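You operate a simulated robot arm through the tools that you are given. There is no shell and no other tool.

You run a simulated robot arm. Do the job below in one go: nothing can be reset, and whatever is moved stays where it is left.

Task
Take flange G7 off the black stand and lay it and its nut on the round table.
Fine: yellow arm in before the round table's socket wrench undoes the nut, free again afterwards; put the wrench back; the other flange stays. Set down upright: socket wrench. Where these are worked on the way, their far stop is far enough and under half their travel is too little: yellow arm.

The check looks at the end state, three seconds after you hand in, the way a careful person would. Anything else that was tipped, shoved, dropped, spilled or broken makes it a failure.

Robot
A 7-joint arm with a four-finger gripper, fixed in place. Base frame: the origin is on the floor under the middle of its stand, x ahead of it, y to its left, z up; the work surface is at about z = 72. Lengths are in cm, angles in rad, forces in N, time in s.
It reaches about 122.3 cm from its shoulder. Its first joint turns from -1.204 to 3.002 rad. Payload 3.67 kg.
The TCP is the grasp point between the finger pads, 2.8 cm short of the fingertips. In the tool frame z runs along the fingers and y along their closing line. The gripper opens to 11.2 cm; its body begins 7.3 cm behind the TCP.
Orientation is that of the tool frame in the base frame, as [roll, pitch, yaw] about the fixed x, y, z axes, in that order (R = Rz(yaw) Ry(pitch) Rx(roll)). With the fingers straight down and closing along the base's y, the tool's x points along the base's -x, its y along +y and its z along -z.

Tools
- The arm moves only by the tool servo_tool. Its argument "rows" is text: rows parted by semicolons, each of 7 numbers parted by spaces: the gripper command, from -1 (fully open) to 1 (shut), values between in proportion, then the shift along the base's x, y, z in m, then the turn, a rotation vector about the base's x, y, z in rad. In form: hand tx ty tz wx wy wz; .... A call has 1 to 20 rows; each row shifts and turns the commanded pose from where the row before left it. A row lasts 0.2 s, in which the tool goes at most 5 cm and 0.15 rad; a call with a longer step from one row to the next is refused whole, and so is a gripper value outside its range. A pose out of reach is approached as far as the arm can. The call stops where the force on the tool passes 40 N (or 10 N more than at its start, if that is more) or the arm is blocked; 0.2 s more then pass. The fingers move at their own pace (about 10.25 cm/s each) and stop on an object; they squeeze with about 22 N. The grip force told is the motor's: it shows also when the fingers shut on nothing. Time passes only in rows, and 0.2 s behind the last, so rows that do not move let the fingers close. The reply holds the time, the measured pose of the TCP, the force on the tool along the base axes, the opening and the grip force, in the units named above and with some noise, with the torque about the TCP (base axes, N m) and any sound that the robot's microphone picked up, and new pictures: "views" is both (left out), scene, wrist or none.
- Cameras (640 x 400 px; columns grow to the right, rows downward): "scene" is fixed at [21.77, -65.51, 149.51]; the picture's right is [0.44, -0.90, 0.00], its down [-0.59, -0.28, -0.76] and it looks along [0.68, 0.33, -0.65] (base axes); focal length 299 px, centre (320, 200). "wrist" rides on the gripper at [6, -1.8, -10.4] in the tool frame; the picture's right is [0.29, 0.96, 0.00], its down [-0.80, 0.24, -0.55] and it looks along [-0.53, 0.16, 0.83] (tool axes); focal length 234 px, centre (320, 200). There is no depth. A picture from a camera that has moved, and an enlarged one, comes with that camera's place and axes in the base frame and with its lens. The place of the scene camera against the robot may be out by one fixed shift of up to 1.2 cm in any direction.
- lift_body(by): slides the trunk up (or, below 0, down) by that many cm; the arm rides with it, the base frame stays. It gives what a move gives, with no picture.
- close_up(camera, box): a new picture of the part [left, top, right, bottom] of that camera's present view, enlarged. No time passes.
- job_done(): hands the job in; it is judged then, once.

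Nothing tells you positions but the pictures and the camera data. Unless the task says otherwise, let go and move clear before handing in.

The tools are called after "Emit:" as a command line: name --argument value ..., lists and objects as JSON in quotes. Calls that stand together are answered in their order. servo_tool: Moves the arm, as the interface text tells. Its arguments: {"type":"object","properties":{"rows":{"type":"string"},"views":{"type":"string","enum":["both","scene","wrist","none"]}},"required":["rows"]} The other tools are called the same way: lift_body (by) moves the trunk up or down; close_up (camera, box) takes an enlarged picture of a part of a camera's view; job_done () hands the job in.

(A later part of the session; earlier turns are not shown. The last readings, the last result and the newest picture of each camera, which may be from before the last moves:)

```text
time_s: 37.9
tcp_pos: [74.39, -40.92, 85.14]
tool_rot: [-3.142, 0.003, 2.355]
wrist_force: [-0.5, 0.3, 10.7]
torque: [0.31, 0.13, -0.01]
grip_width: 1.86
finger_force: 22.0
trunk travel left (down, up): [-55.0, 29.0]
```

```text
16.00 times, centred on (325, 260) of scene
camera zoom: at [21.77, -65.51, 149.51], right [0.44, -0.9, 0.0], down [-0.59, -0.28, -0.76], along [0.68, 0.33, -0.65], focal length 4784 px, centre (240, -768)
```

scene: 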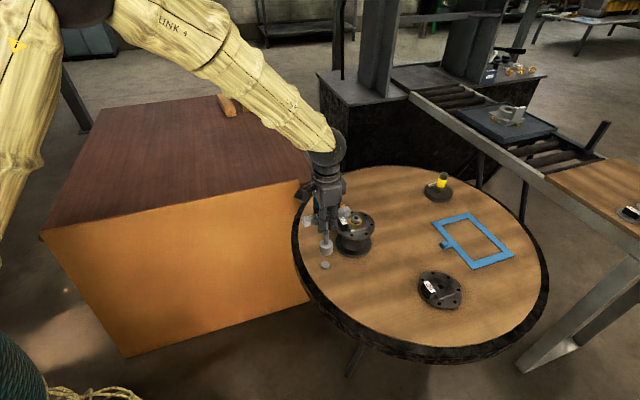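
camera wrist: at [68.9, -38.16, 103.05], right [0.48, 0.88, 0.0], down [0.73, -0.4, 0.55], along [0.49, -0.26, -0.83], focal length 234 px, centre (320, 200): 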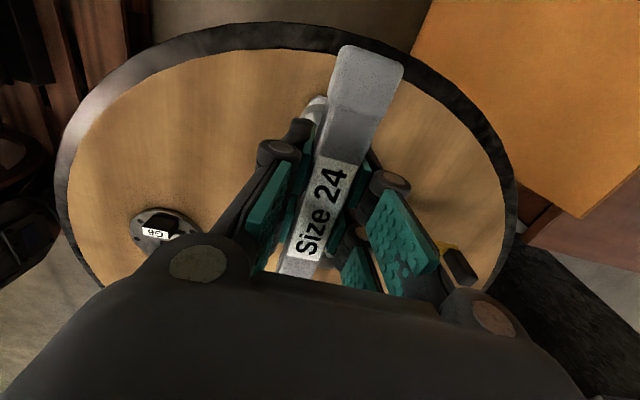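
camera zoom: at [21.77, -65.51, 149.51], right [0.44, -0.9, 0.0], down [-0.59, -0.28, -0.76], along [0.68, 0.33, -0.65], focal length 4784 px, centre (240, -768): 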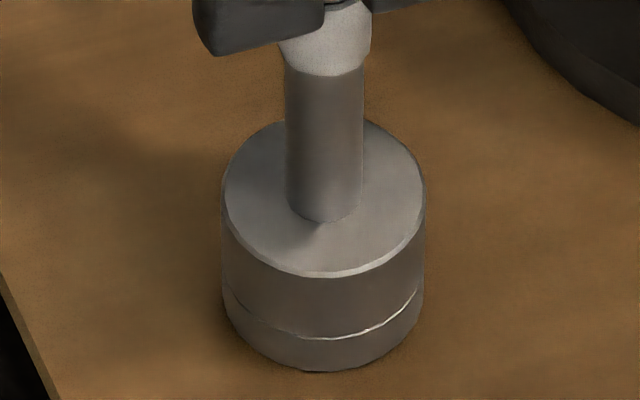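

The wrench stands on the table again (about 11 N contact). I'll ease off, open the fingers and rise.

Emit:
servo_tool --rows "1 0 0 0.001 0 0 0; 0.6 0 0 0 0 0 0; 0.3 0 0 0 0 0 0; 0 0 0 0 0 0 0; -0.5 0 0 0 0 0 0; -1 0 0 0 0 0 0; -1 0 0 0 0 0 0; -1 0 0 0.01 0 0 0; -1 0 0 0.03 0 0 0; -1 0 0 0.04 0 0 0; -1 0 0 0.04 0 0 0; -1 0 0 0 0 0 0" --views "both"

Emit:
close_up --camera "scene" --box '[290, 170, 390, 280]'

Emit:
close_up --camera "wrist" --box '[200, 30, 440, 250]'

```text
time_s: 40.5
tcp_pos: [74.47, -40.88, 96.93]
tool_rot: [3.141, 0.0, 2.355]
wrist_force: [-0.4, -0.3, 0.0]
torque: [0.02, 0.03, 0.0]
grip_width: 11.2
finger_force: 0.1
trunk travel left (down, up): [-55.0, 29.0]
camera wrist: at [68.95, -37.95, 107.38], right [0.47, 0.88, 0.0], down [0.73, -0.4, 0.55], along [0.49, -0.26, -0.83], focal length 234 px, centre (320, 200)
```

scene: 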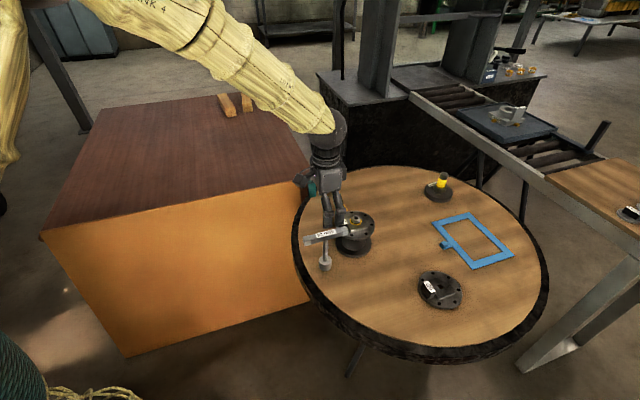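
wrist: 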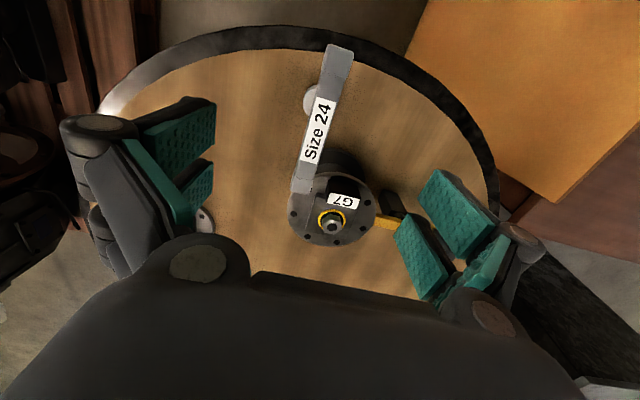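

```text
3.64 times, centred on (340, 225) of scene
camera zoom: at [21.77, -65.51, 149.51], right [0.44, -0.9, 0.0], down [-0.59, -0.28, -0.76], along [0.68, 0.33, -0.65], focal length 1087 px, centre (247, 109)
```

zoom: 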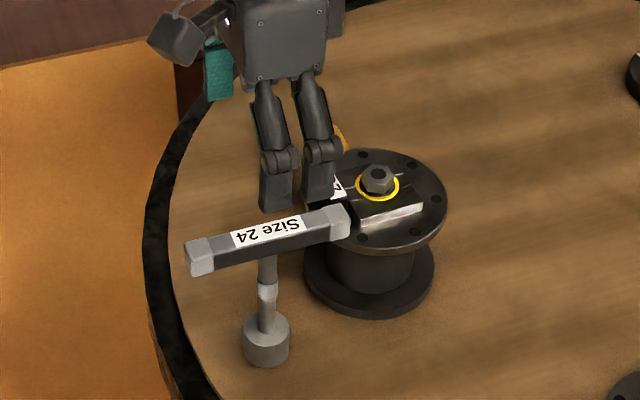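

```text
1.82 times, centred on (320, 140) of wrist
camera zoom: at [68.95, -37.95, 107.38], right [0.47, 0.88, 0.0], down [0.73, -0.4, 0.55], along [0.49, -0.26, -0.83], focal length 426 px, centre (320, 309)
```

zoom: 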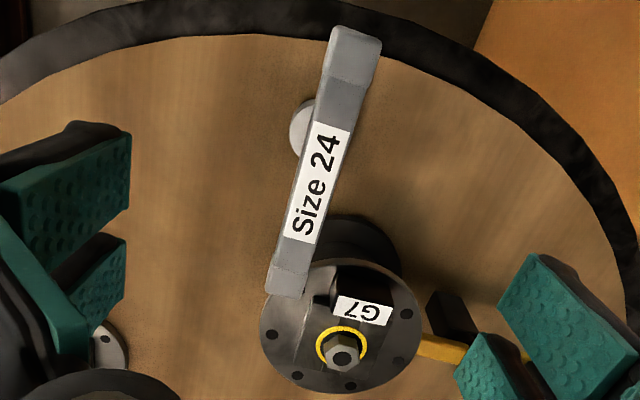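

The wrench is back where it was, upright. Next I'll free the yellow arm: close the hand, turn it back to straight and go round to the far side (+x) of the knob.

Emit:
servo_tool --rows "-1 0 0 0.03 0 0 0; 0 0.03 0.008 0 0 0 0.13; 1 0.04 0.011 0 0 0 0.13; 1 0.04 0.011 0 0 0 0.13; 1 0.04 0.011 0 0 0 0.13; 1 0.04 0.011 0 0 0 0.13; 1 0.04 0.011 0 0 0 0.137; 1 0.04 0.011 0 0 0 0; 1 0.015 0.005 0 0 0 0; 1 0 0 0 0 0 0" --views "both"

Emit:
close_up --camera "wrist" --box '[160, 0, 400, 200]'

Emit:
close_up --camera "scene" --box '[300, 120, 410, 230]'

```text
time_s: 42.7
tcp_pos: [103.03, -33.16, 100.1]
tool_rot: [3.141, -0.001, 3.141]
wrist_force: [1.1, 0.1, 0.6]
torque: [-0.01, 0.03, 0.02]
grip_width: 0.0
finger_force: 22.0
trunk travel left (down, up): [-55.0, 29.0]
camera wrist: at [96.9, -34.96, 110.46], right [-0.29, 0.96, 0.0], down [0.8, 0.24, 0.55], along [0.53, 0.16, -0.83], focal length 234 px, centre (320, 200)
```

scene: 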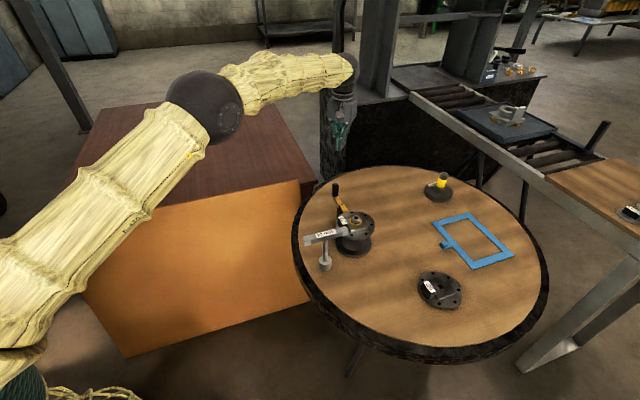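
wrist: 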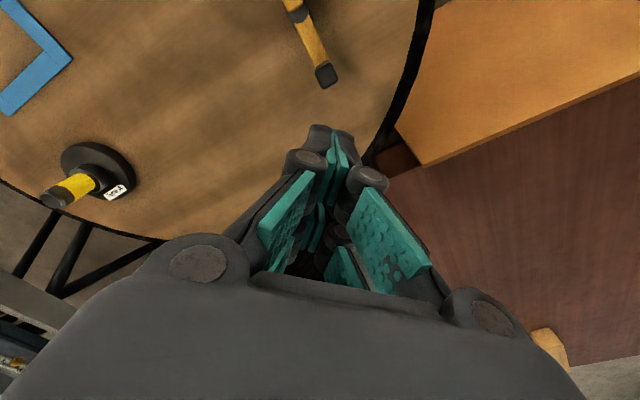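

```text
2.00 times, centred on (280, 100) of wrist
camera zoom: at [96.9, -34.96, 110.46], right [-0.29, 0.96, 0.0], down [0.8, 0.24, 0.55], along [0.53, 0.16, -0.83], focal length 468 px, centre (400, 400)
```

zoom: 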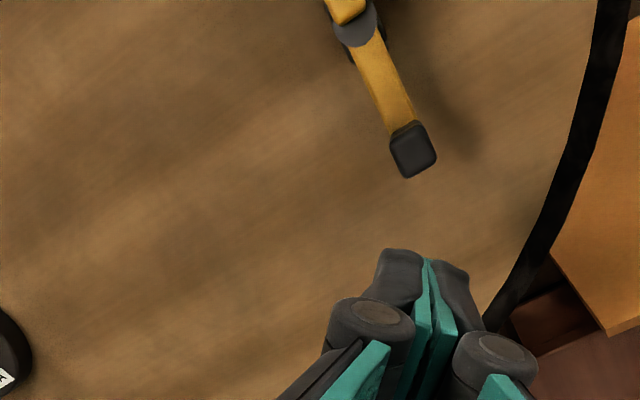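

```text
3.64 times, centred on (355, 175) of scene
camera zoom: at [21.77, -65.51, 149.51], right [0.44, -0.9, 0.0], down [-0.59, -0.28, -0.76], along [0.68, 0.33, -0.65], focal length 1087 px, centre (193, 291)
```

zoom: 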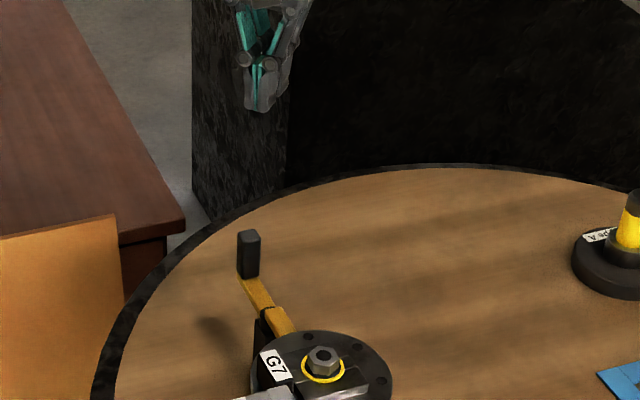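

The knob is at about (98.9, -33.8). I'll go out a bit further, come down beside it and push it back toward -x.

Emit:
servo_tool --rows "1 0.022 -0.005 0 0 0 0; 1 0 0 -0.03 0 0 0; 1 0 0 -0.04 0 0 0; 1 0 0 -0.04 0 0 0; 1 0 0 -0.035 0 0 0; 1 0 0 0 0 0 0" --views "both"

Emit:
close_up --camera "scene" --box '[300, 140, 400, 230]'

```text
time_s: 44.1
tcp_pos: [105.1, -33.57, 85.45]
tool_rot: [3.141, -0.001, 3.142]
wrist_force: [0.8, -0.6, 0.1]
torque: [0.0, 0.0, 0.02]
grip_width: 0.0
finger_force: 21.8
trunk travel left (down, up): [-55.0, 29.0]
camera wrist: at [99.09, -35.35, 95.79], right [-0.29, 0.96, 0.0], down [0.8, 0.24, 0.55], along [0.53, 0.16, -0.83], focal length 234 px, centre (320, 200)
```

scene: 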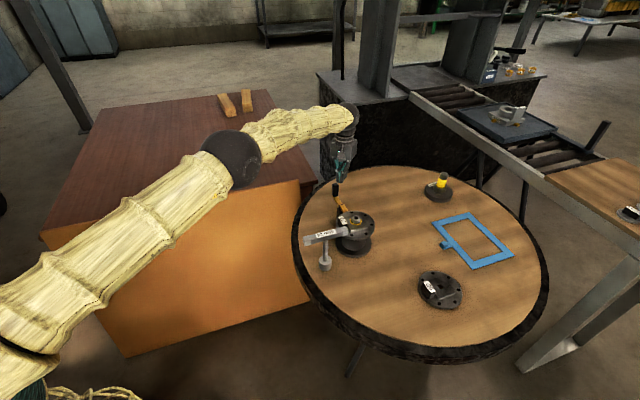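
wrist: 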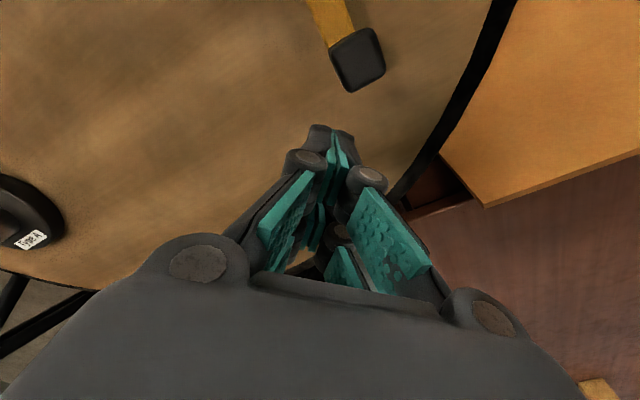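

```text
4.44 times, centred on (350, 185) of scene
camera zoom: at [21.77, -65.51, 149.51], right [0.44, -0.9, 0.0], down [-0.59, -0.28, -0.76], along [0.68, 0.33, -0.65], focal length 1329 px, centre (187, 267)
```

zoom: 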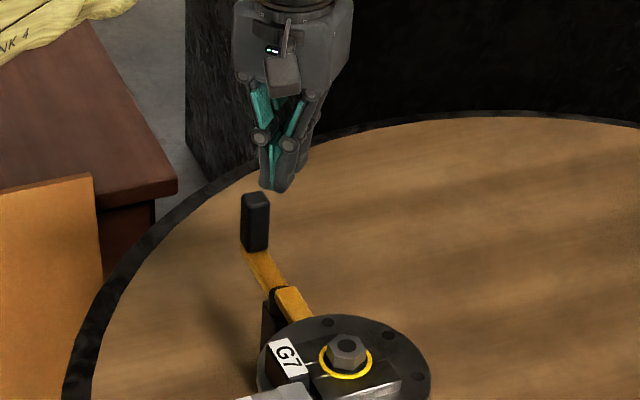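

The hand is beside the knob on its far side. I'll push toward -x along the arc, watching the force.

Emit:
servo_tool --rows "1 -0.007 0 0 0 0 0; 1 -0.007 0 0 0 0 0; 1 -0.007 0 0 0 0 0; 1 -0.007 0 0 0 0 0; 1 -0.006 0.002 0 0 0 0; 1 -0.006 0.002 0 0 0 0; 1 -0.006 0.002 0 0 0 0; 1 -0.006 0.002 0 0 0 0; 1 -0.006 0.002 0 0 0 0; 1 -0.006 0.001 0 0 0 0; 1 0 0 0 0 0 0" --views "both"

Emit:
close_up --camera "scene" --box '[300, 140, 400, 230]'

```text
time_s: 46.5
tcp_pos: [98.63, -32.62, 85.54]
tool_rot: [3.141, -0.003, 3.141]
wrist_force: [1.1, 0.1, -0.2]
torque: [-0.02, 0.0, 0.0]
grip_width: 0.02
finger_force: 21.9
trunk travel left (down, up): [-55.0, 29.0]
camera wrist: at [92.59, -34.3, 95.92], right [-0.29, 0.96, 0.0], down [0.8, 0.24, 0.55], along [0.53, 0.16, -0.83], focal length 234 px, centre (320, 200)
```

scene: 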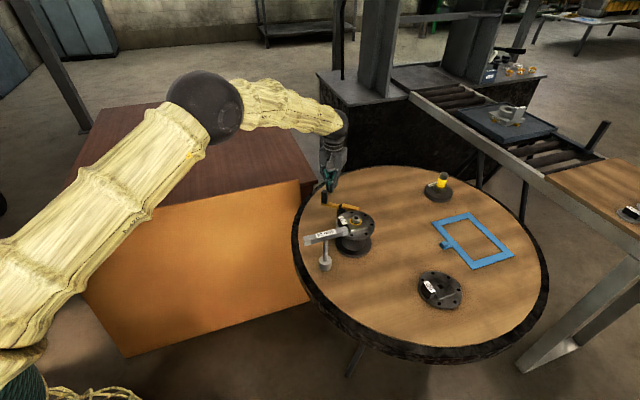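
wrist: 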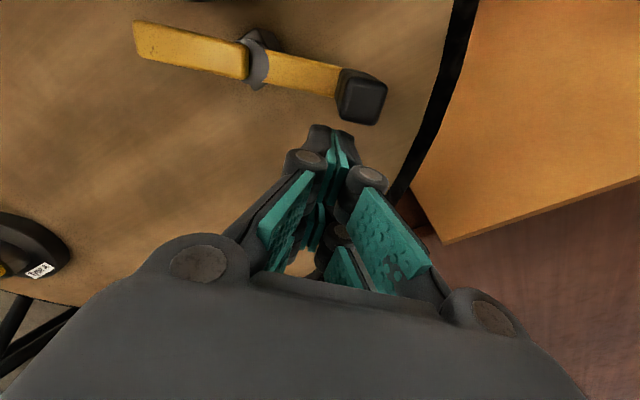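

```text
4.44 times, centred on (350, 185) of scene
camera zoom: at [21.77, -65.51, 149.51], right [0.44, -0.9, 0.0], down [-0.59, -0.28, -0.76], along [0.68, 0.33, -0.65], focal length 1329 px, centre (187, 267)
```

zoom: 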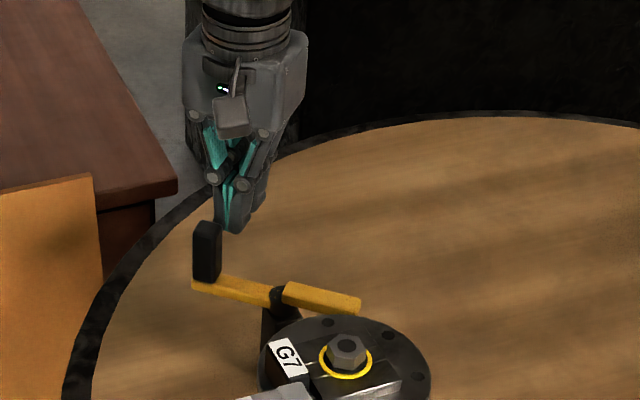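

The lever is back to about its starting angle. I'll nudge a little further to be sure it's at its free stop.

Emit:
servo_tool --rows "1 -0.005 0 0 0 0 0; 1 -0.005 0 0 0 0 0; 1 -0.005 0.001 0 0 0 0; 1 -0.004 0.001 0 0 0 0; 1 -0.004 0 0 0 0 0; 1 0 0 0 0 0 0" --views "both"

Emit:
close_up --camera "scene" --box '[300, 140, 400, 230]'

```text
time_s: 47.3
tcp_pos: [97.66, -32.57, 85.8]
tool_rot: [-3.14, 0.012, -3.139]
wrist_force: [23.3, -2.1, -6.5]
torque: [-0.02, -0.47, 0.09]
grip_width: 0.58
finger_force: 35.8
trunk travel left (down, up): [-55.0, 29.0]
stopped in row 4: the force on the tool passed its limit at 46 N (the readings are from after the stop); the commanded pose is now the measured one
camera wrist: at [91.57, -34.25, 96.03], right [-0.29, 0.96, -0.01], down [0.79, 0.24, 0.56], along [0.54, 0.16, -0.83], focal length 234 px, centre (320, 200)
```

scene: 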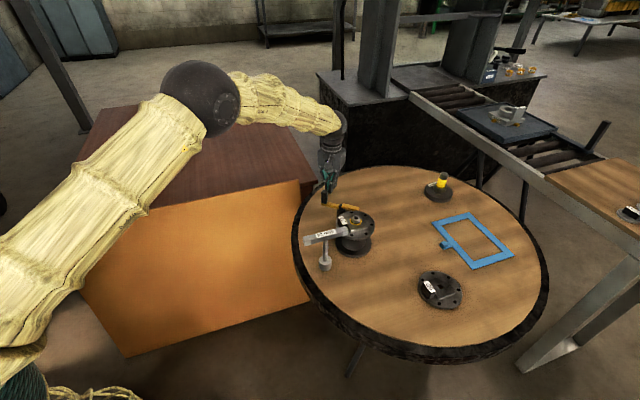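
wrist: 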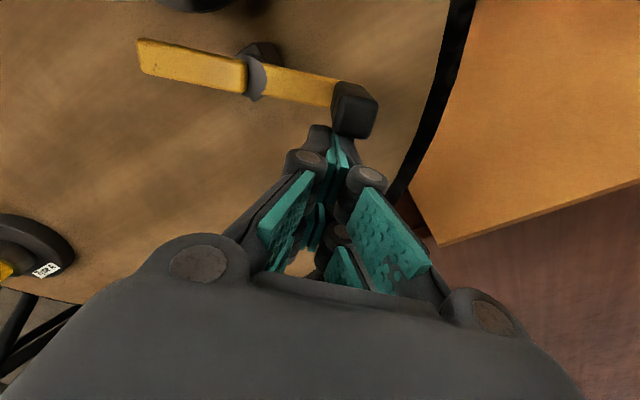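

```text
4.44 times, centred on (350, 185) of scene
camera zoom: at [21.77, -65.51, 149.51], right [0.44, -0.9, 0.0], down [-0.59, -0.28, -0.76], along [0.68, 0.33, -0.65], focal length 1329 px, centre (187, 267)
```

zoom: 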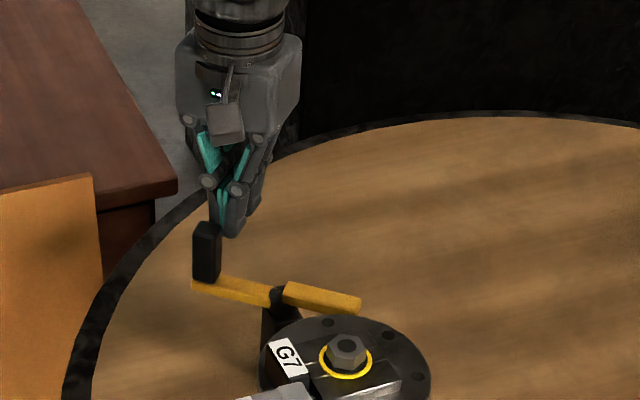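

It's at its free stop (46 N again), matching its starting picture. I'll back off, rise, open the hand and go above the nut for a close look.

Emit:
servo_tool --rows "1 0.01 0 0 0 0.012 0; 1 0.02 0 0.01 0 0 0; 1 0.01 0 0.04 0 0 0; 1 0 0 0.05 0 0 0; 0 0 0 0.05 0 0 0; -1 -0.03 -0.03 0 0 0 0; -1 -0.035 -0.03 0 0 0 0; -1 -0.035 -0.035 0 0 0 0; -1 -0.035 -0.035 0 0 0 0; -1 -0.011 -0.003 0 0 0 0; -1 0 0 -0.03 0 0 0; -1 0 0 0 0 0 0; -1 0 0 0 0 0 0" --views "both"

Emit:
close_up --camera "wrist" --box '[220, 20, 420, 200]'

Emit:
close_up --camera "scene" --box '[300, 170, 400, 260]'

```text
time_s: 50.1
tcp_pos: [86.76, -45.78, 97.85]
tool_rot: [-3.14, -0.003, -3.138]
wrist_force: [-0.1, -0.2, 0.5]
torque: [0.05, 0.01, -0.03]
grip_width: 11.18
finger_force: 0.1
trunk travel left (down, up): [-55.0, 29.0]
camera wrist: at [80.81, -47.57, 108.19], right [-0.29, 0.96, 0.0], down [0.8, 0.24, 0.55], along [0.53, 0.16, -0.83], focal length 234 px, centre (320, 200)
```

scene: 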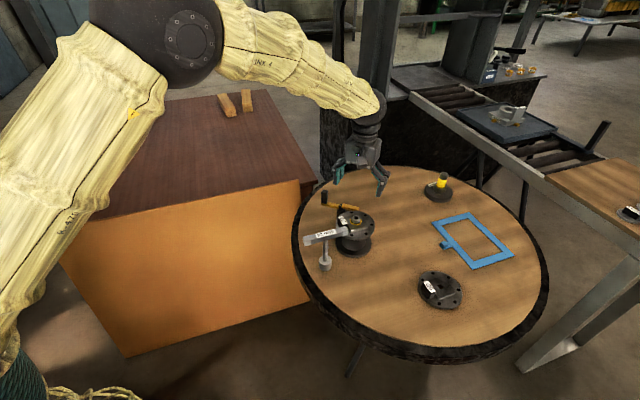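
wrist: 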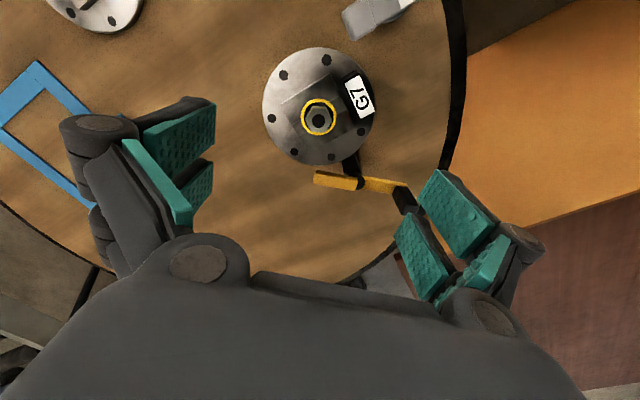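

```text
2.22 times, centred on (320, 110) of wrist
camera zoom: at [80.81, -47.57, 108.19], right [-0.29, 0.96, 0.0], down [0.8, 0.24, 0.55], along [0.53, 0.16, -0.83], focal length 520 px, centre (320, 400)
```

zoom: 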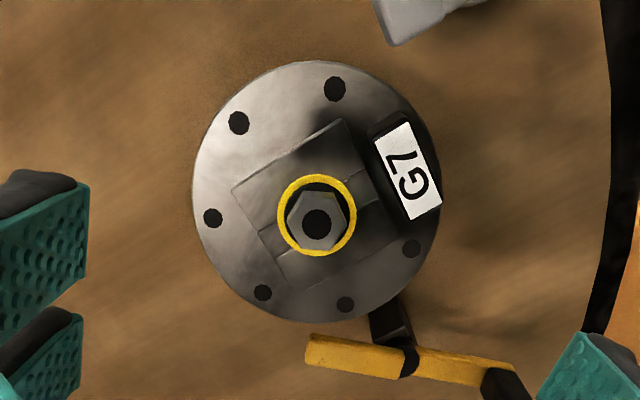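

```text
4.44 times, centred on (350, 215) of scene
camera zoom: at [21.77, -65.51, 149.51], right [0.44, -0.9, 0.0], down [-0.59, -0.28, -0.76], along [0.68, 0.33, -0.65], focal length 1329 px, centre (187, 133)
```

zoom: 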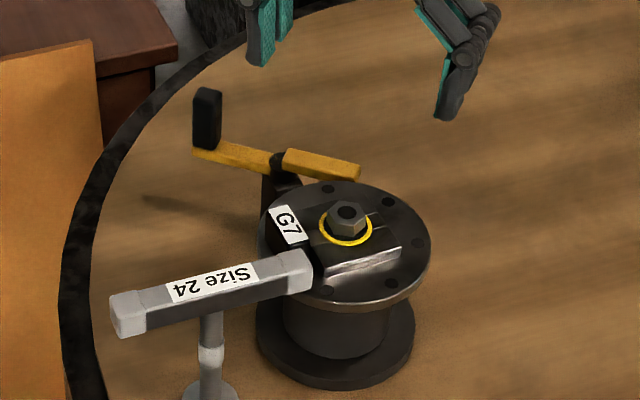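

The nut is clearly visible with its axis at about (86.95, -45.9). I'll enlarge it to read the direction of its flats.

Emit:
close_up --camera "wrist" --box '[295, 90, 345, 145]'

Emit:
close_up --camera "scene" --box '[340, 205, 375, 235]'

```text
7.27 times, centred on (320, 118) of wrist
camera zoom: at [80.81, -47.57, 108.19], right [-0.29, 0.96, 0.0], down [0.8, 0.24, 0.55], along [0.53, 0.16, -0.83], focal length 1703 px, centre (320, 800)
```

zoom: 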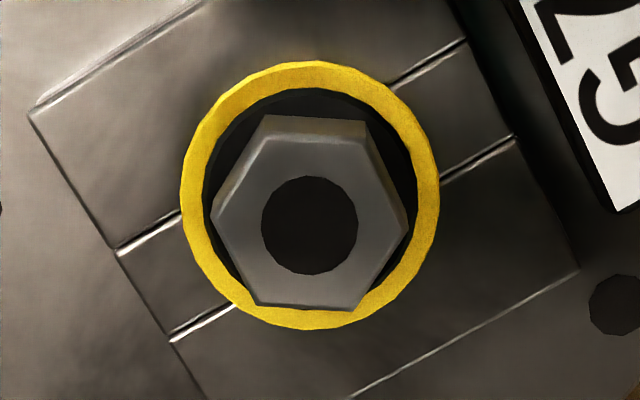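

```text
13.33 times, centred on (358, 220) of scene
camera zoom: at [21.77, -65.51, 149.51], right [0.44, -0.9, 0.0], down [-0.59, -0.28, -0.76], along [0.68, 0.33, -0.65], focal length 3987 px, centre (-180, -67)
```

zoom: 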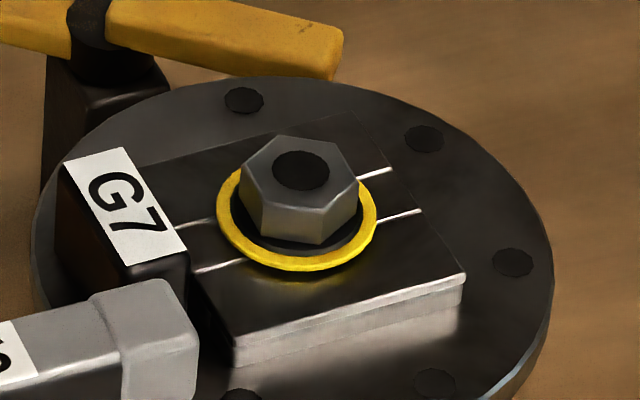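

The nut's flats face 14°, 74° and 134°. Gripping across the 74° line with the hand shifted about 1.4 cm away from the label block keeps the fingers clear of it. I'll set that pose with the fingers half open and check before lowering.

Emit:
servo_tool --rows "-0.3 0.005 -0.002 0 0 0 -0.1; 0.1 0.005 -0.002 0 0 0 -0.1; 0.1 0.0044 -0.0009 0 0 0 -0.085; 0.1 0 0 -0.03 0 0 0; 0.1 0 0 -0.03 0 0 0; 0.1 0 0 0 0 0 0; 0.1 0 0 0 0 0 0" --views "both"

Emit:
close_up --camera "wrist" --box '[230, 60, 410, 220]'

Emit:
close_up --camera "scene" --box '[320, 150, 400, 240]'

```text
time_s: 51.7
tcp_pos: [88.15, -46.43, 91.88]
tool_rot: [-3.14, -0.003, 2.854]
wrist_force: [-0.1, -0.4, 0.5]
torque: [0.03, -0.02, 0.01]
grip_width: 5.0
finger_force: 0.0
trunk travel left (down, up): [-55.0, 29.0]
camera wrist: at [81.92, -46.43, 102.22], right [-0.01, 1.0, 0.0], down [0.83, 0.01, 0.55], along [0.55, 0.0, -0.83], focal length 234 px, centre (320, 200)
```

scene: 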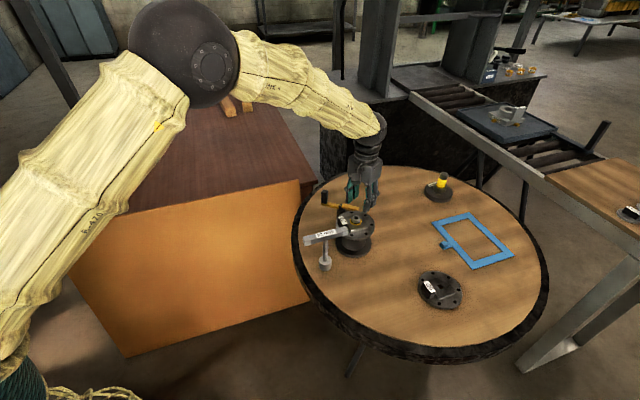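
wrist: 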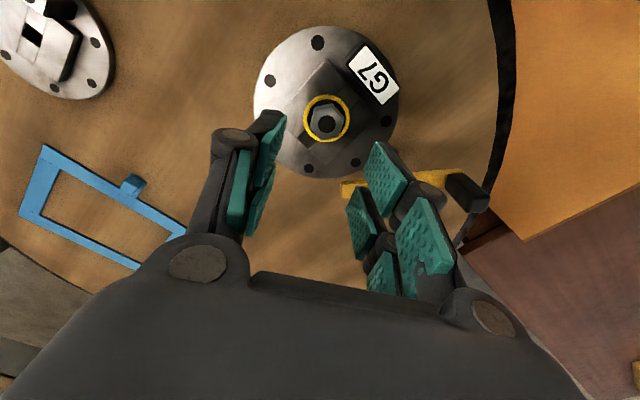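

```text
2.50 times, centred on (320, 140) of wrist
camera zoom: at [81.92, -46.43, 102.22], right [-0.01, 1.0, 0.0], down [0.83, 0.01, 0.55], along [0.55, 0.0, -0.83], focal length 585 px, centre (320, 350)
```

zoom: 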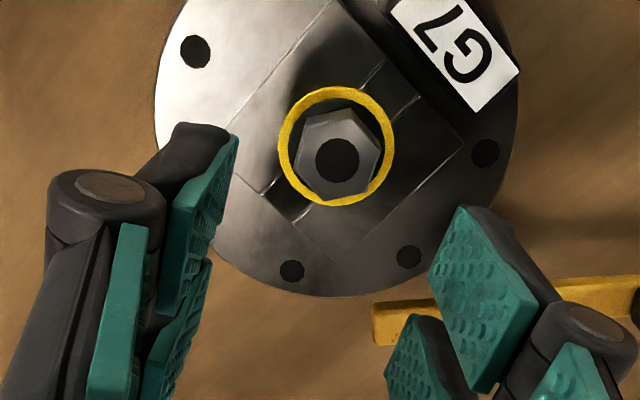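

```text
4.44 times, centred on (360, 195) of scene
camera zoom: at [21.77, -65.51, 149.51], right [0.44, -0.9, 0.0], down [-0.59, -0.28, -0.76], along [0.68, 0.33, -0.65], focal length 1329 px, centre (142, 222)
```

zoom: 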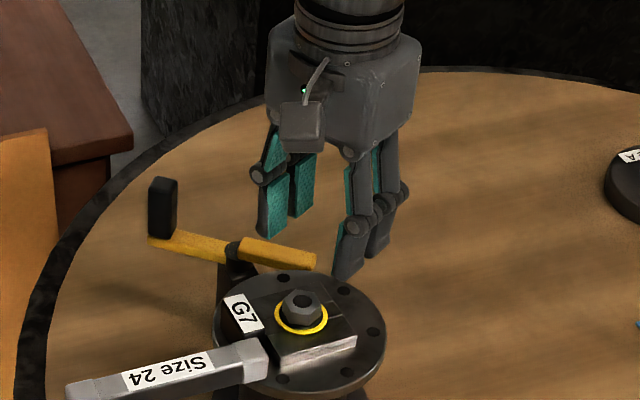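

The nut lies at tool x ≈ +1.34, y ≈ +0.14, just as intended for the near finger pair. I'll check the flats' angle in a close-up.

Emit:
close_up --camera "wrist" --box '[300, 90, 355, 150]'

```text
6.67 times, centred on (328, 120) of wrist
camera zoom: at [81.92, -46.43, 102.22], right [-0.01, 1.0, 0.0], down [0.83, 0.01, 0.55], along [0.55, 0.0, -0.83], focal length 1561 px, centre (270, 733)
```

zoom: 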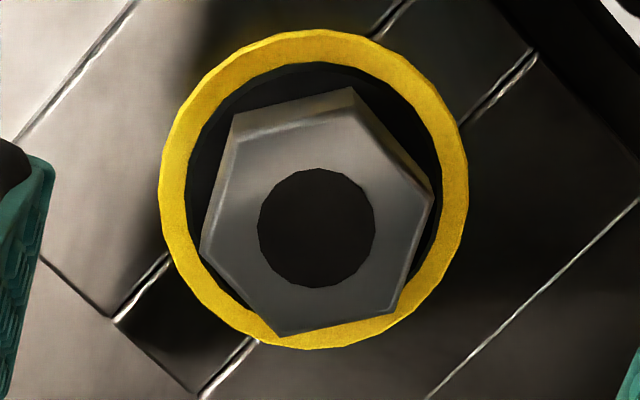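

The flats are exactly square to the closing line. I'll centre (0.13 cm), lower until the fingertips are just above the boss, then close on the nut.

Emit:
servo_tool --rows "0.1 0.0004 0.0013 -0.02 0 0 0; 0.1 0 0 -0.02 0 0 0; 0.1 0 0 -0.012 0 0 0; 0.1 0 0 -0.004 0 0 0; 0.1 0 0 0 0 0 0" --views "both"

Emit:
close_up --camera "wrist" --box '[230, 60, 410, 220]'

Emit:
close_up --camera "scene" --box '[330, 180, 390, 240]'

```text
time_s: 52.9
tcp_pos: [88.22, -46.25, 86.28]
tool_rot: [-3.14, -0.005, 2.856]
wrist_force: [0.8, 0.2, -0.1]
torque: [-0.01, 0.03, -0.01]
grip_width: 5.02
finger_force: 0.0
trunk travel left (down, up): [-55.0, 29.0]
camera wrist: at [81.99, -46.2, 96.61], right [-0.01, 1.0, 0.0], down [0.83, 0.01, 0.55], along [0.55, 0.0, -0.83], focal length 234 px, centre (320, 200)
```

scene: 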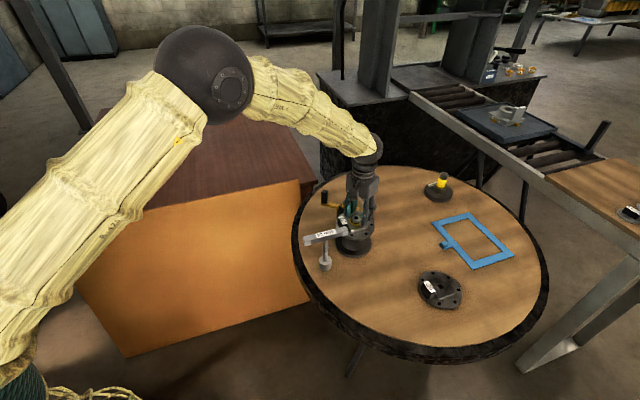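
wrist: 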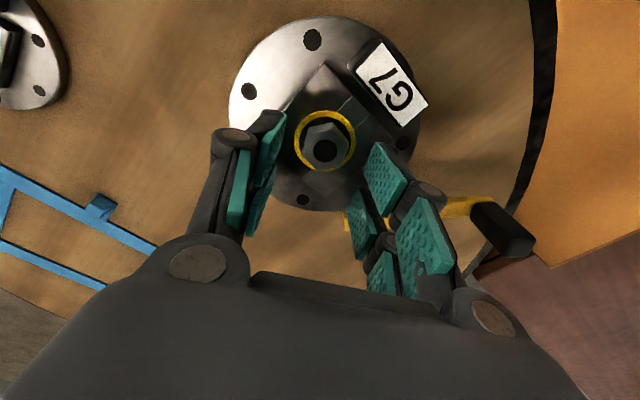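

```text
2.50 times, centred on (320, 140) of wrist
camera zoom: at [81.99, -46.2, 96.61], right [-0.01, 1.0, 0.0], down [0.83, 0.01, 0.55], along [0.55, 0.0, -0.83], focal length 585 px, centre (320, 350)
```

zoom: 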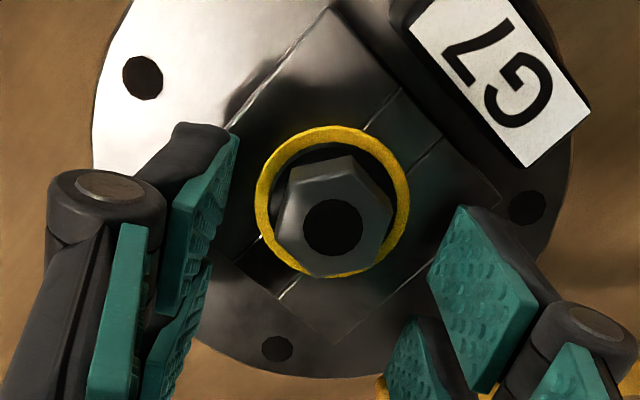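

```text
6.67 times, centred on (360, 210) of scene
camera zoom: at [21.77, -65.51, 149.51], right [0.44, -0.9, 0.0], down [-0.59, -0.28, -0.76], along [0.68, 0.33, -0.65], focal length 1993 px, centre (53, 133)
```

zoom: 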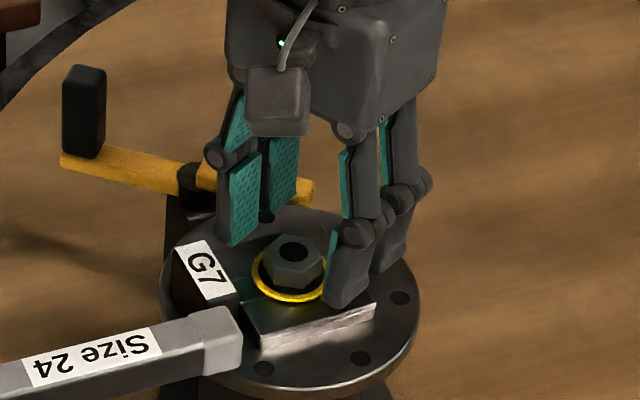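

The nut's top is at about z = 84.4, so the fingertips overlap it by 1 cm. I'll lower 0.25 cm more and close.

Emit:
servo_tool --rows "0.1 0 -0.0005 -0.0025 0 0 0; 0.4 0 0 0 0 0 0; 0.6 0 0 0 0 0 0; 0.8 0 0 0 0 0 0; 1 0 0 0 0 0 0; 1 0 0 0 0 0 0; 1 0 0 0 0 0 0" --views "both"

Emit:
close_up --camera "scene" --box '[330, 180, 390, 240]'

Emit:
close_up --camera "wrist" --box '[230, 60, 410, 220]'

```text
time_s: 54.5
tcp_pos: [88.24, -46.35, 85.94]
tool_rot: [-3.141, -0.002, 2.857]
wrist_force: [0.3, -2.3, 1.3]
torque: [-0.02, -0.01, 0.03]
grip_width: 2.71
finger_force: 21.5
trunk travel left (down, up): [-55.0, 29.0]
camera wrist: at [81.99, -46.28, 96.34], right [-0.01, 1.0, 0.0], down [0.83, 0.01, 0.55], along [0.55, 0.0, -0.83], focal length 234 px, centre (320, 200)
```

scene: 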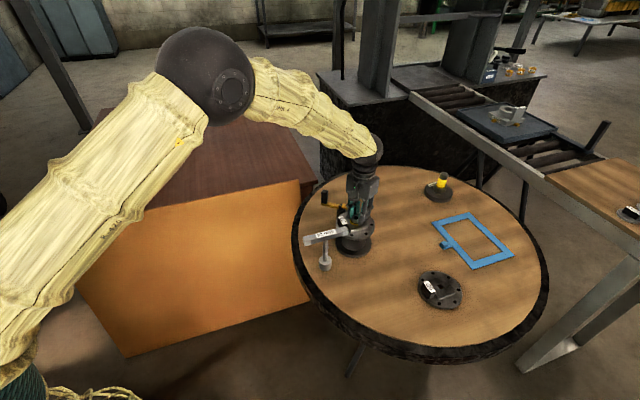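
wrist: 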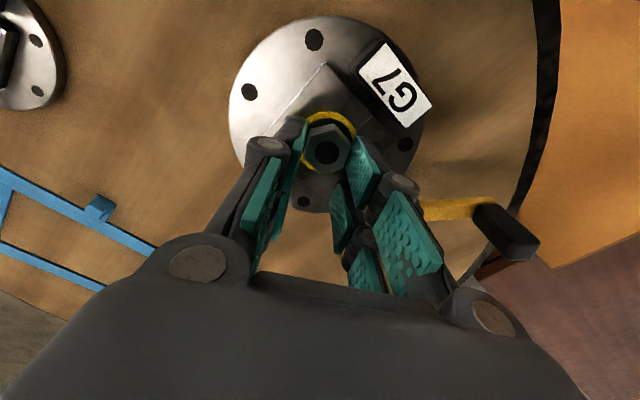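

```text
6.67 times, centred on (360, 210) of scene
camera zoom: at [21.77, -65.51, 149.51], right [0.44, -0.9, 0.0], down [-0.59, -0.28, -0.76], along [0.68, 0.33, -0.65], focal length 1993 px, centre (53, 133)
```

zoom: 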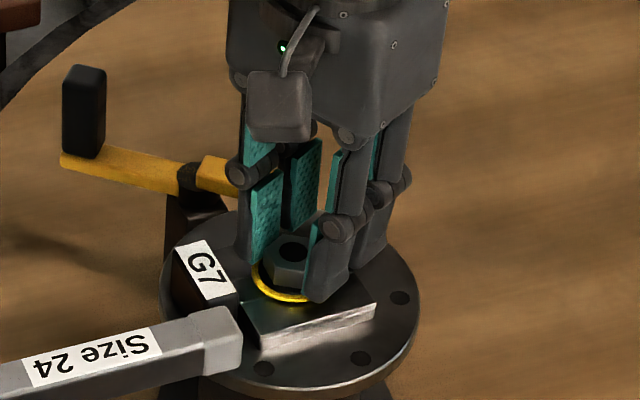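

```text
2.50 times, centred on (320, 140) of wrist
camera zoom: at [81.99, -46.28, 96.34], right [-0.01, 1.0, 0.0], down [0.83, 0.01, 0.55], along [0.55, 0.0, -0.83], focal length 585 px, centre (320, 350)
```

zoom: 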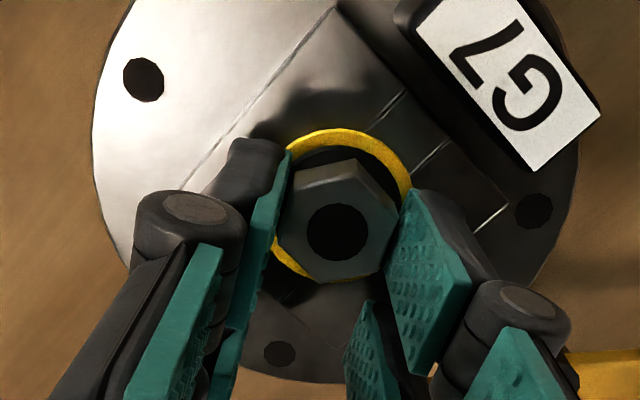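

The grip reads 2.71 cm, a bit more than the nut's 2.4 cm flats. I'll look closely at how the fingers hold it before lifting.

Emit:
servo_tool --rows "1 0 0 0 0 0 0; 1 0 0 0 0 0 0" --views "none"

Emit:
close_up --camera "wrist" --box '[295, 100, 365, 170]'

Emit:
close_up --camera "scene" --box '[345, 200, 380, 230]'

```text
time_s: 55.1
tcp_pos: [88.35, -46.27, 85.93]
tool_rot: [-3.14, -0.003, 2.854]
wrist_force: [0.6, -2.8, 1.5]
torque: [-0.06, 0.0, 0.01]
grip_width: 2.68
finger_force: 22.2
trunk travel left (down, up): [-55.0, 29.0]
```

```text
5.71 times, centred on (330, 135) of wrist
camera zoom: at [81.99, -46.28, 96.34], right [-0.01, 1.0, 0.0], down [0.83, 0.01, 0.55], along [0.55, 0.0, -0.83], focal length 1338 px, centre (263, 571)
```

zoom: 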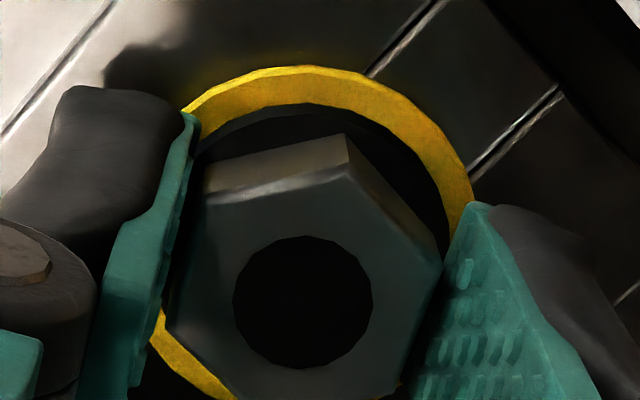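

```text
13.33 times, centred on (362, 215) of scene
camera zoom: at [21.77, -65.51, 149.51], right [0.44, -0.9, 0.0], down [-0.59, -0.28, -0.76], along [0.68, 0.33, -0.65], focal length 3987 px, centre (-247, 0)
```

zoom: 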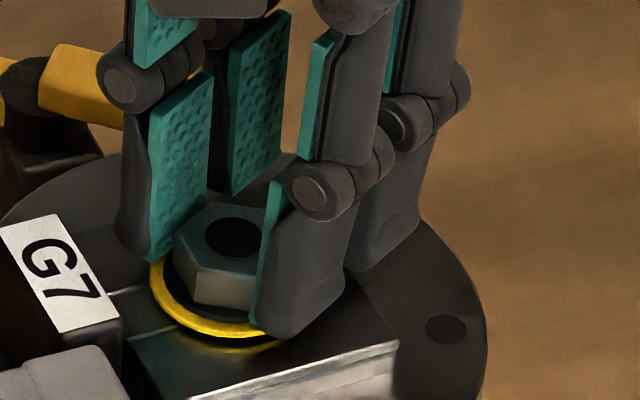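

The fingertips are on the flats (the distal pads lean in slightly). I'll lift slowly and check that the nut comes along.

Emit:
servo_tool --rows "1 0 0 0.003 0 0 0; 1 0 0 0.005 0 0 0; 1 0 0 0.01 0 0 0; 1 0 0 0.015 0 0 0; 1 0 0 0.02 0 0 0; 1 0 0 0 0 0 0" --views "both"

Emit:
close_up --camera "scene" --box '[335, 175, 395, 235]'

Emit:
close_up --camera "wrist" --box '[250, 60, 410, 200]'

```text
time_s: 56.5
tcp_pos: [88.3, -46.35, 91.24]
tool_rot: [-3.14, -0.003, 2.855]
wrist_force: [-0.1, -0.4, -1.1]
torque: [-0.01, 0.02, 0.02]
grip_width: 0.01
finger_force: 21.6
trunk travel left (down, up): [-55.0, 29.0]
camera wrist: at [82.07, -46.28, 101.7], right [-0.01, 1.0, 0.0], down [0.83, 0.01, 0.55], along [0.55, 0.0, -0.83], focal length 234 px, centre (320, 200)
```

scene: 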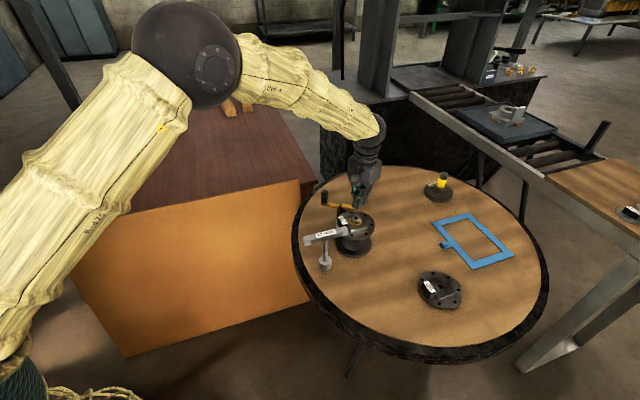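
wrist: 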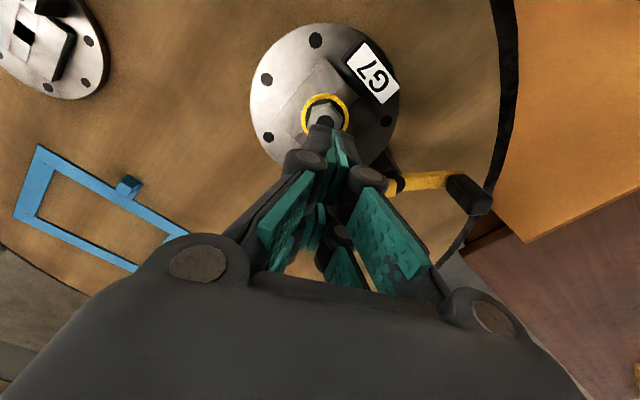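

```text
6.67 times, centred on (365, 205) of scene
camera zoom: at [21.77, -65.51, 149.51], right [0.44, -0.9, 0.0], down [-0.59, -0.28, -0.76], along [0.68, 0.33, -0.65], focal length 1993 px, centre (20, 167)
```

zoom: 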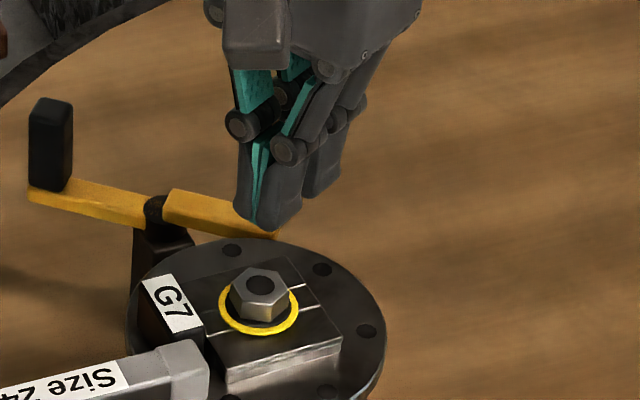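

```text
2.86 times, centred on (330, 130) of wrist
camera zoom: at [82.07, -46.28, 101.7], right [-0.01, 1.0, 0.0], down [0.83, 0.01, 0.55], along [0.55, 0.0, -0.83], focal length 669 px, centre (291, 400)
```

zoom: 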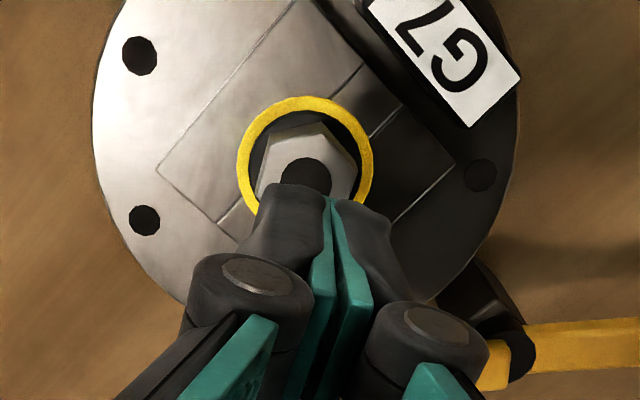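

The fingers slipped off and the nut stayed in place, so either the grip was weak or the nut is still held. I'll grip again a touch lower and test with a tiny lift, reading the force.

Emit:
servo_tool --rows "0.1 0 0 0 0 0 0; 0.1 0 0 0 0 0 0; 0.1 0 0 -0.02 0 0 0; 0.1 0 0 -0.02 0 0 0; 0.1 0 0 -0.014 0 0 0; 0.1 0 0 0 0 0 0; 0.5 0 0 0 0 0 0; 0.8 0 0 0 0 0 0; 1 0 0 0 0 0 0; 1 0 0 0 0 0 0; 1 0 0 0 0 0 0; 1 0 0 0 0 0 0" --views "both"

Emit:
close_up --camera "scene" --box '[345, 195, 380, 230]'

Emit:
close_up --camera "wrist" --box '[270, 80, 390, 190]'

```text
time_s: 59.1
tcp_pos: [88.27, -46.3, 85.91]
tool_rot: [-3.14, -0.002, 2.854]
wrist_force: [-1.5, -1.9, 1.5]
torque: [-0.06, 0.02, 0.03]
grip_width: 2.66
finger_force: 22.5
trunk travel left (down, up): [-55.0, 29.0]
camera wrist: at [82.05, -46.3, 96.29], right [-0.01, 1.0, 0.0], down [0.83, 0.01, 0.55], along [0.55, 0.0, -0.83], focal length 234 px, centre (320, 200)
```

scene: 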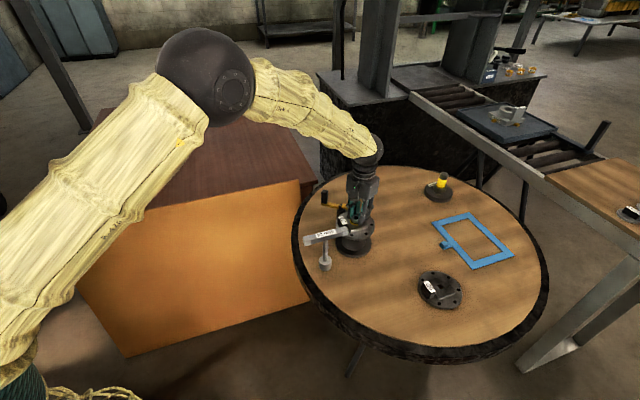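
wrist: 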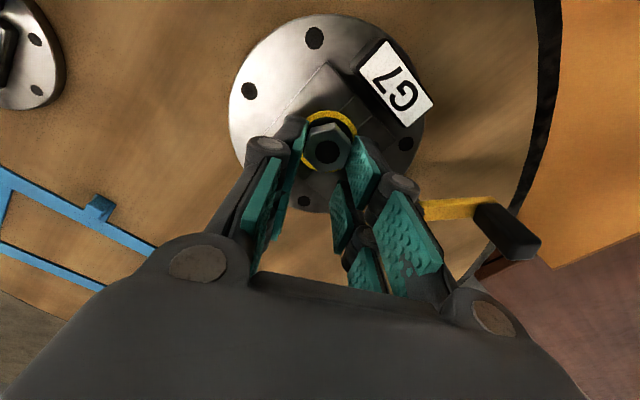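

```text
11.43 times, centred on (362, 212) of scene
camera zoom: at [21.77, -65.51, 149.51], right [0.44, -0.9, 0.0], down [-0.59, -0.28, -0.76], along [0.68, 0.33, -0.65], focal length 3417 px, centre (-166, 57)
```

zoom: 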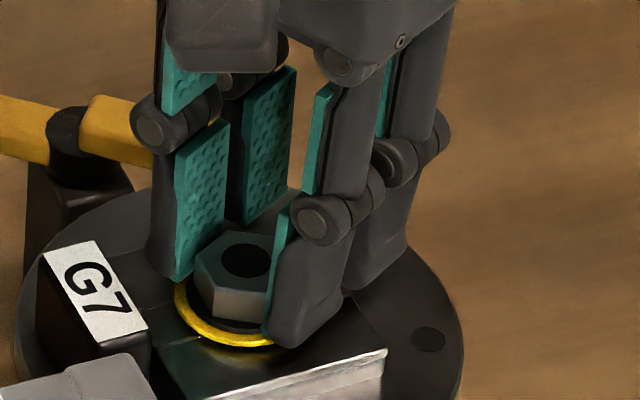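

```text
3.64 times, centred on (330, 135) of wrist
camera zoom: at [82.05, -46.3, 96.29], right [-0.01, 1.0, 0.0], down [0.83, 0.01, 0.55], along [0.55, 0.0, -0.83], focal length 852 px, centre (284, 436)
```

zoom: 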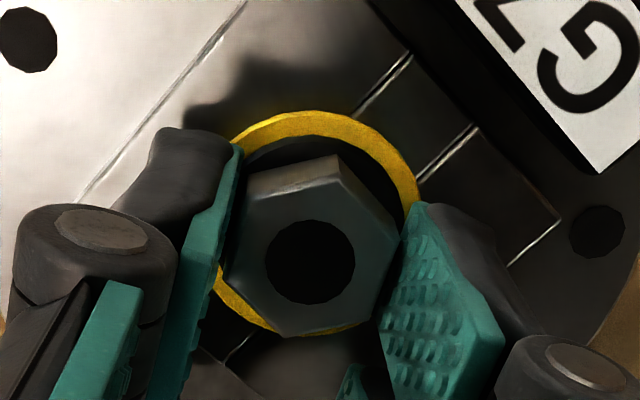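

Gripped again at 2.66 cm. Now a tiny 2 mm test lift to read the force.

Emit:
servo_tool --rows "1 0 0 0.002 0 0 0; 1 0 0 0 0 0 0" --views "none"

Emit:
close_up --camera "scene" --box '[345, 195, 380, 230]'

```text
time_s: 59.7
tcp_pos: [88.34, -46.3, 85.8]
tool_rot: [-3.139, -0.002, 2.854]
wrist_force: [2.7, -2.5, -7.1]
torque: [-0.11, -0.26, 0.01]
grip_width: 2.68
finger_force: 21.8
trunk travel left (down, up): [-55.0, 29.0]
```

```text
11.43 times, centred on (362, 212) of scene
camera zoom: at [21.77, -65.51, 149.51], right [0.44, -0.9, 0.0], down [-0.59, -0.28, -0.76], along [0.68, 0.33, -0.65], focal length 3417 px, centre (-166, 57)
```

zoom: 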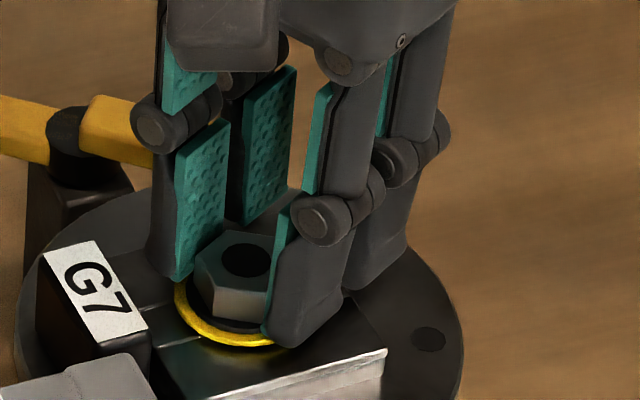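

With 2 mm of lift the force is -7 N and nothing moved, so the nut still seems held. I'll test a little further to be sure.

Emit:
servo_tool --rows "1 0 0 0.002 0 0 0; 1 0 0 0 0 0 0" --views "none"

Emit:
close_up --camera "scene" --box '[345, 195, 380, 230]'

```text
time_s: 60.3
tcp_pos: [88.37, -46.39, 85.99]
tool_rot: [-3.139, -0.006, 2.854]
wrist_force: [-1.4, -0.9, -17.9]
torque: [-0.13, -0.31, 0.04]
grip_width: 2.73
finger_force: 22.4
trunk travel left (down, up): [-55.0, 29.0]
```

```text
11.43 times, centred on (362, 212) of scene
camera zoom: at [21.77, -65.51, 149.51], right [0.44, -0.9, 0.0], down [-0.59, -0.28, -0.76], along [0.68, 0.33, -0.65], focal length 3417 px, centre (-166, 57)
```

zoom: 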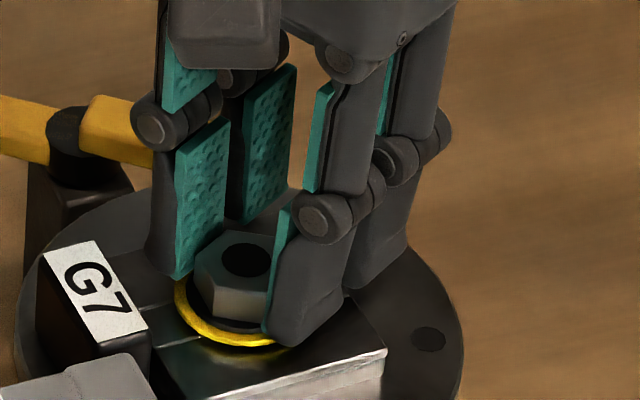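

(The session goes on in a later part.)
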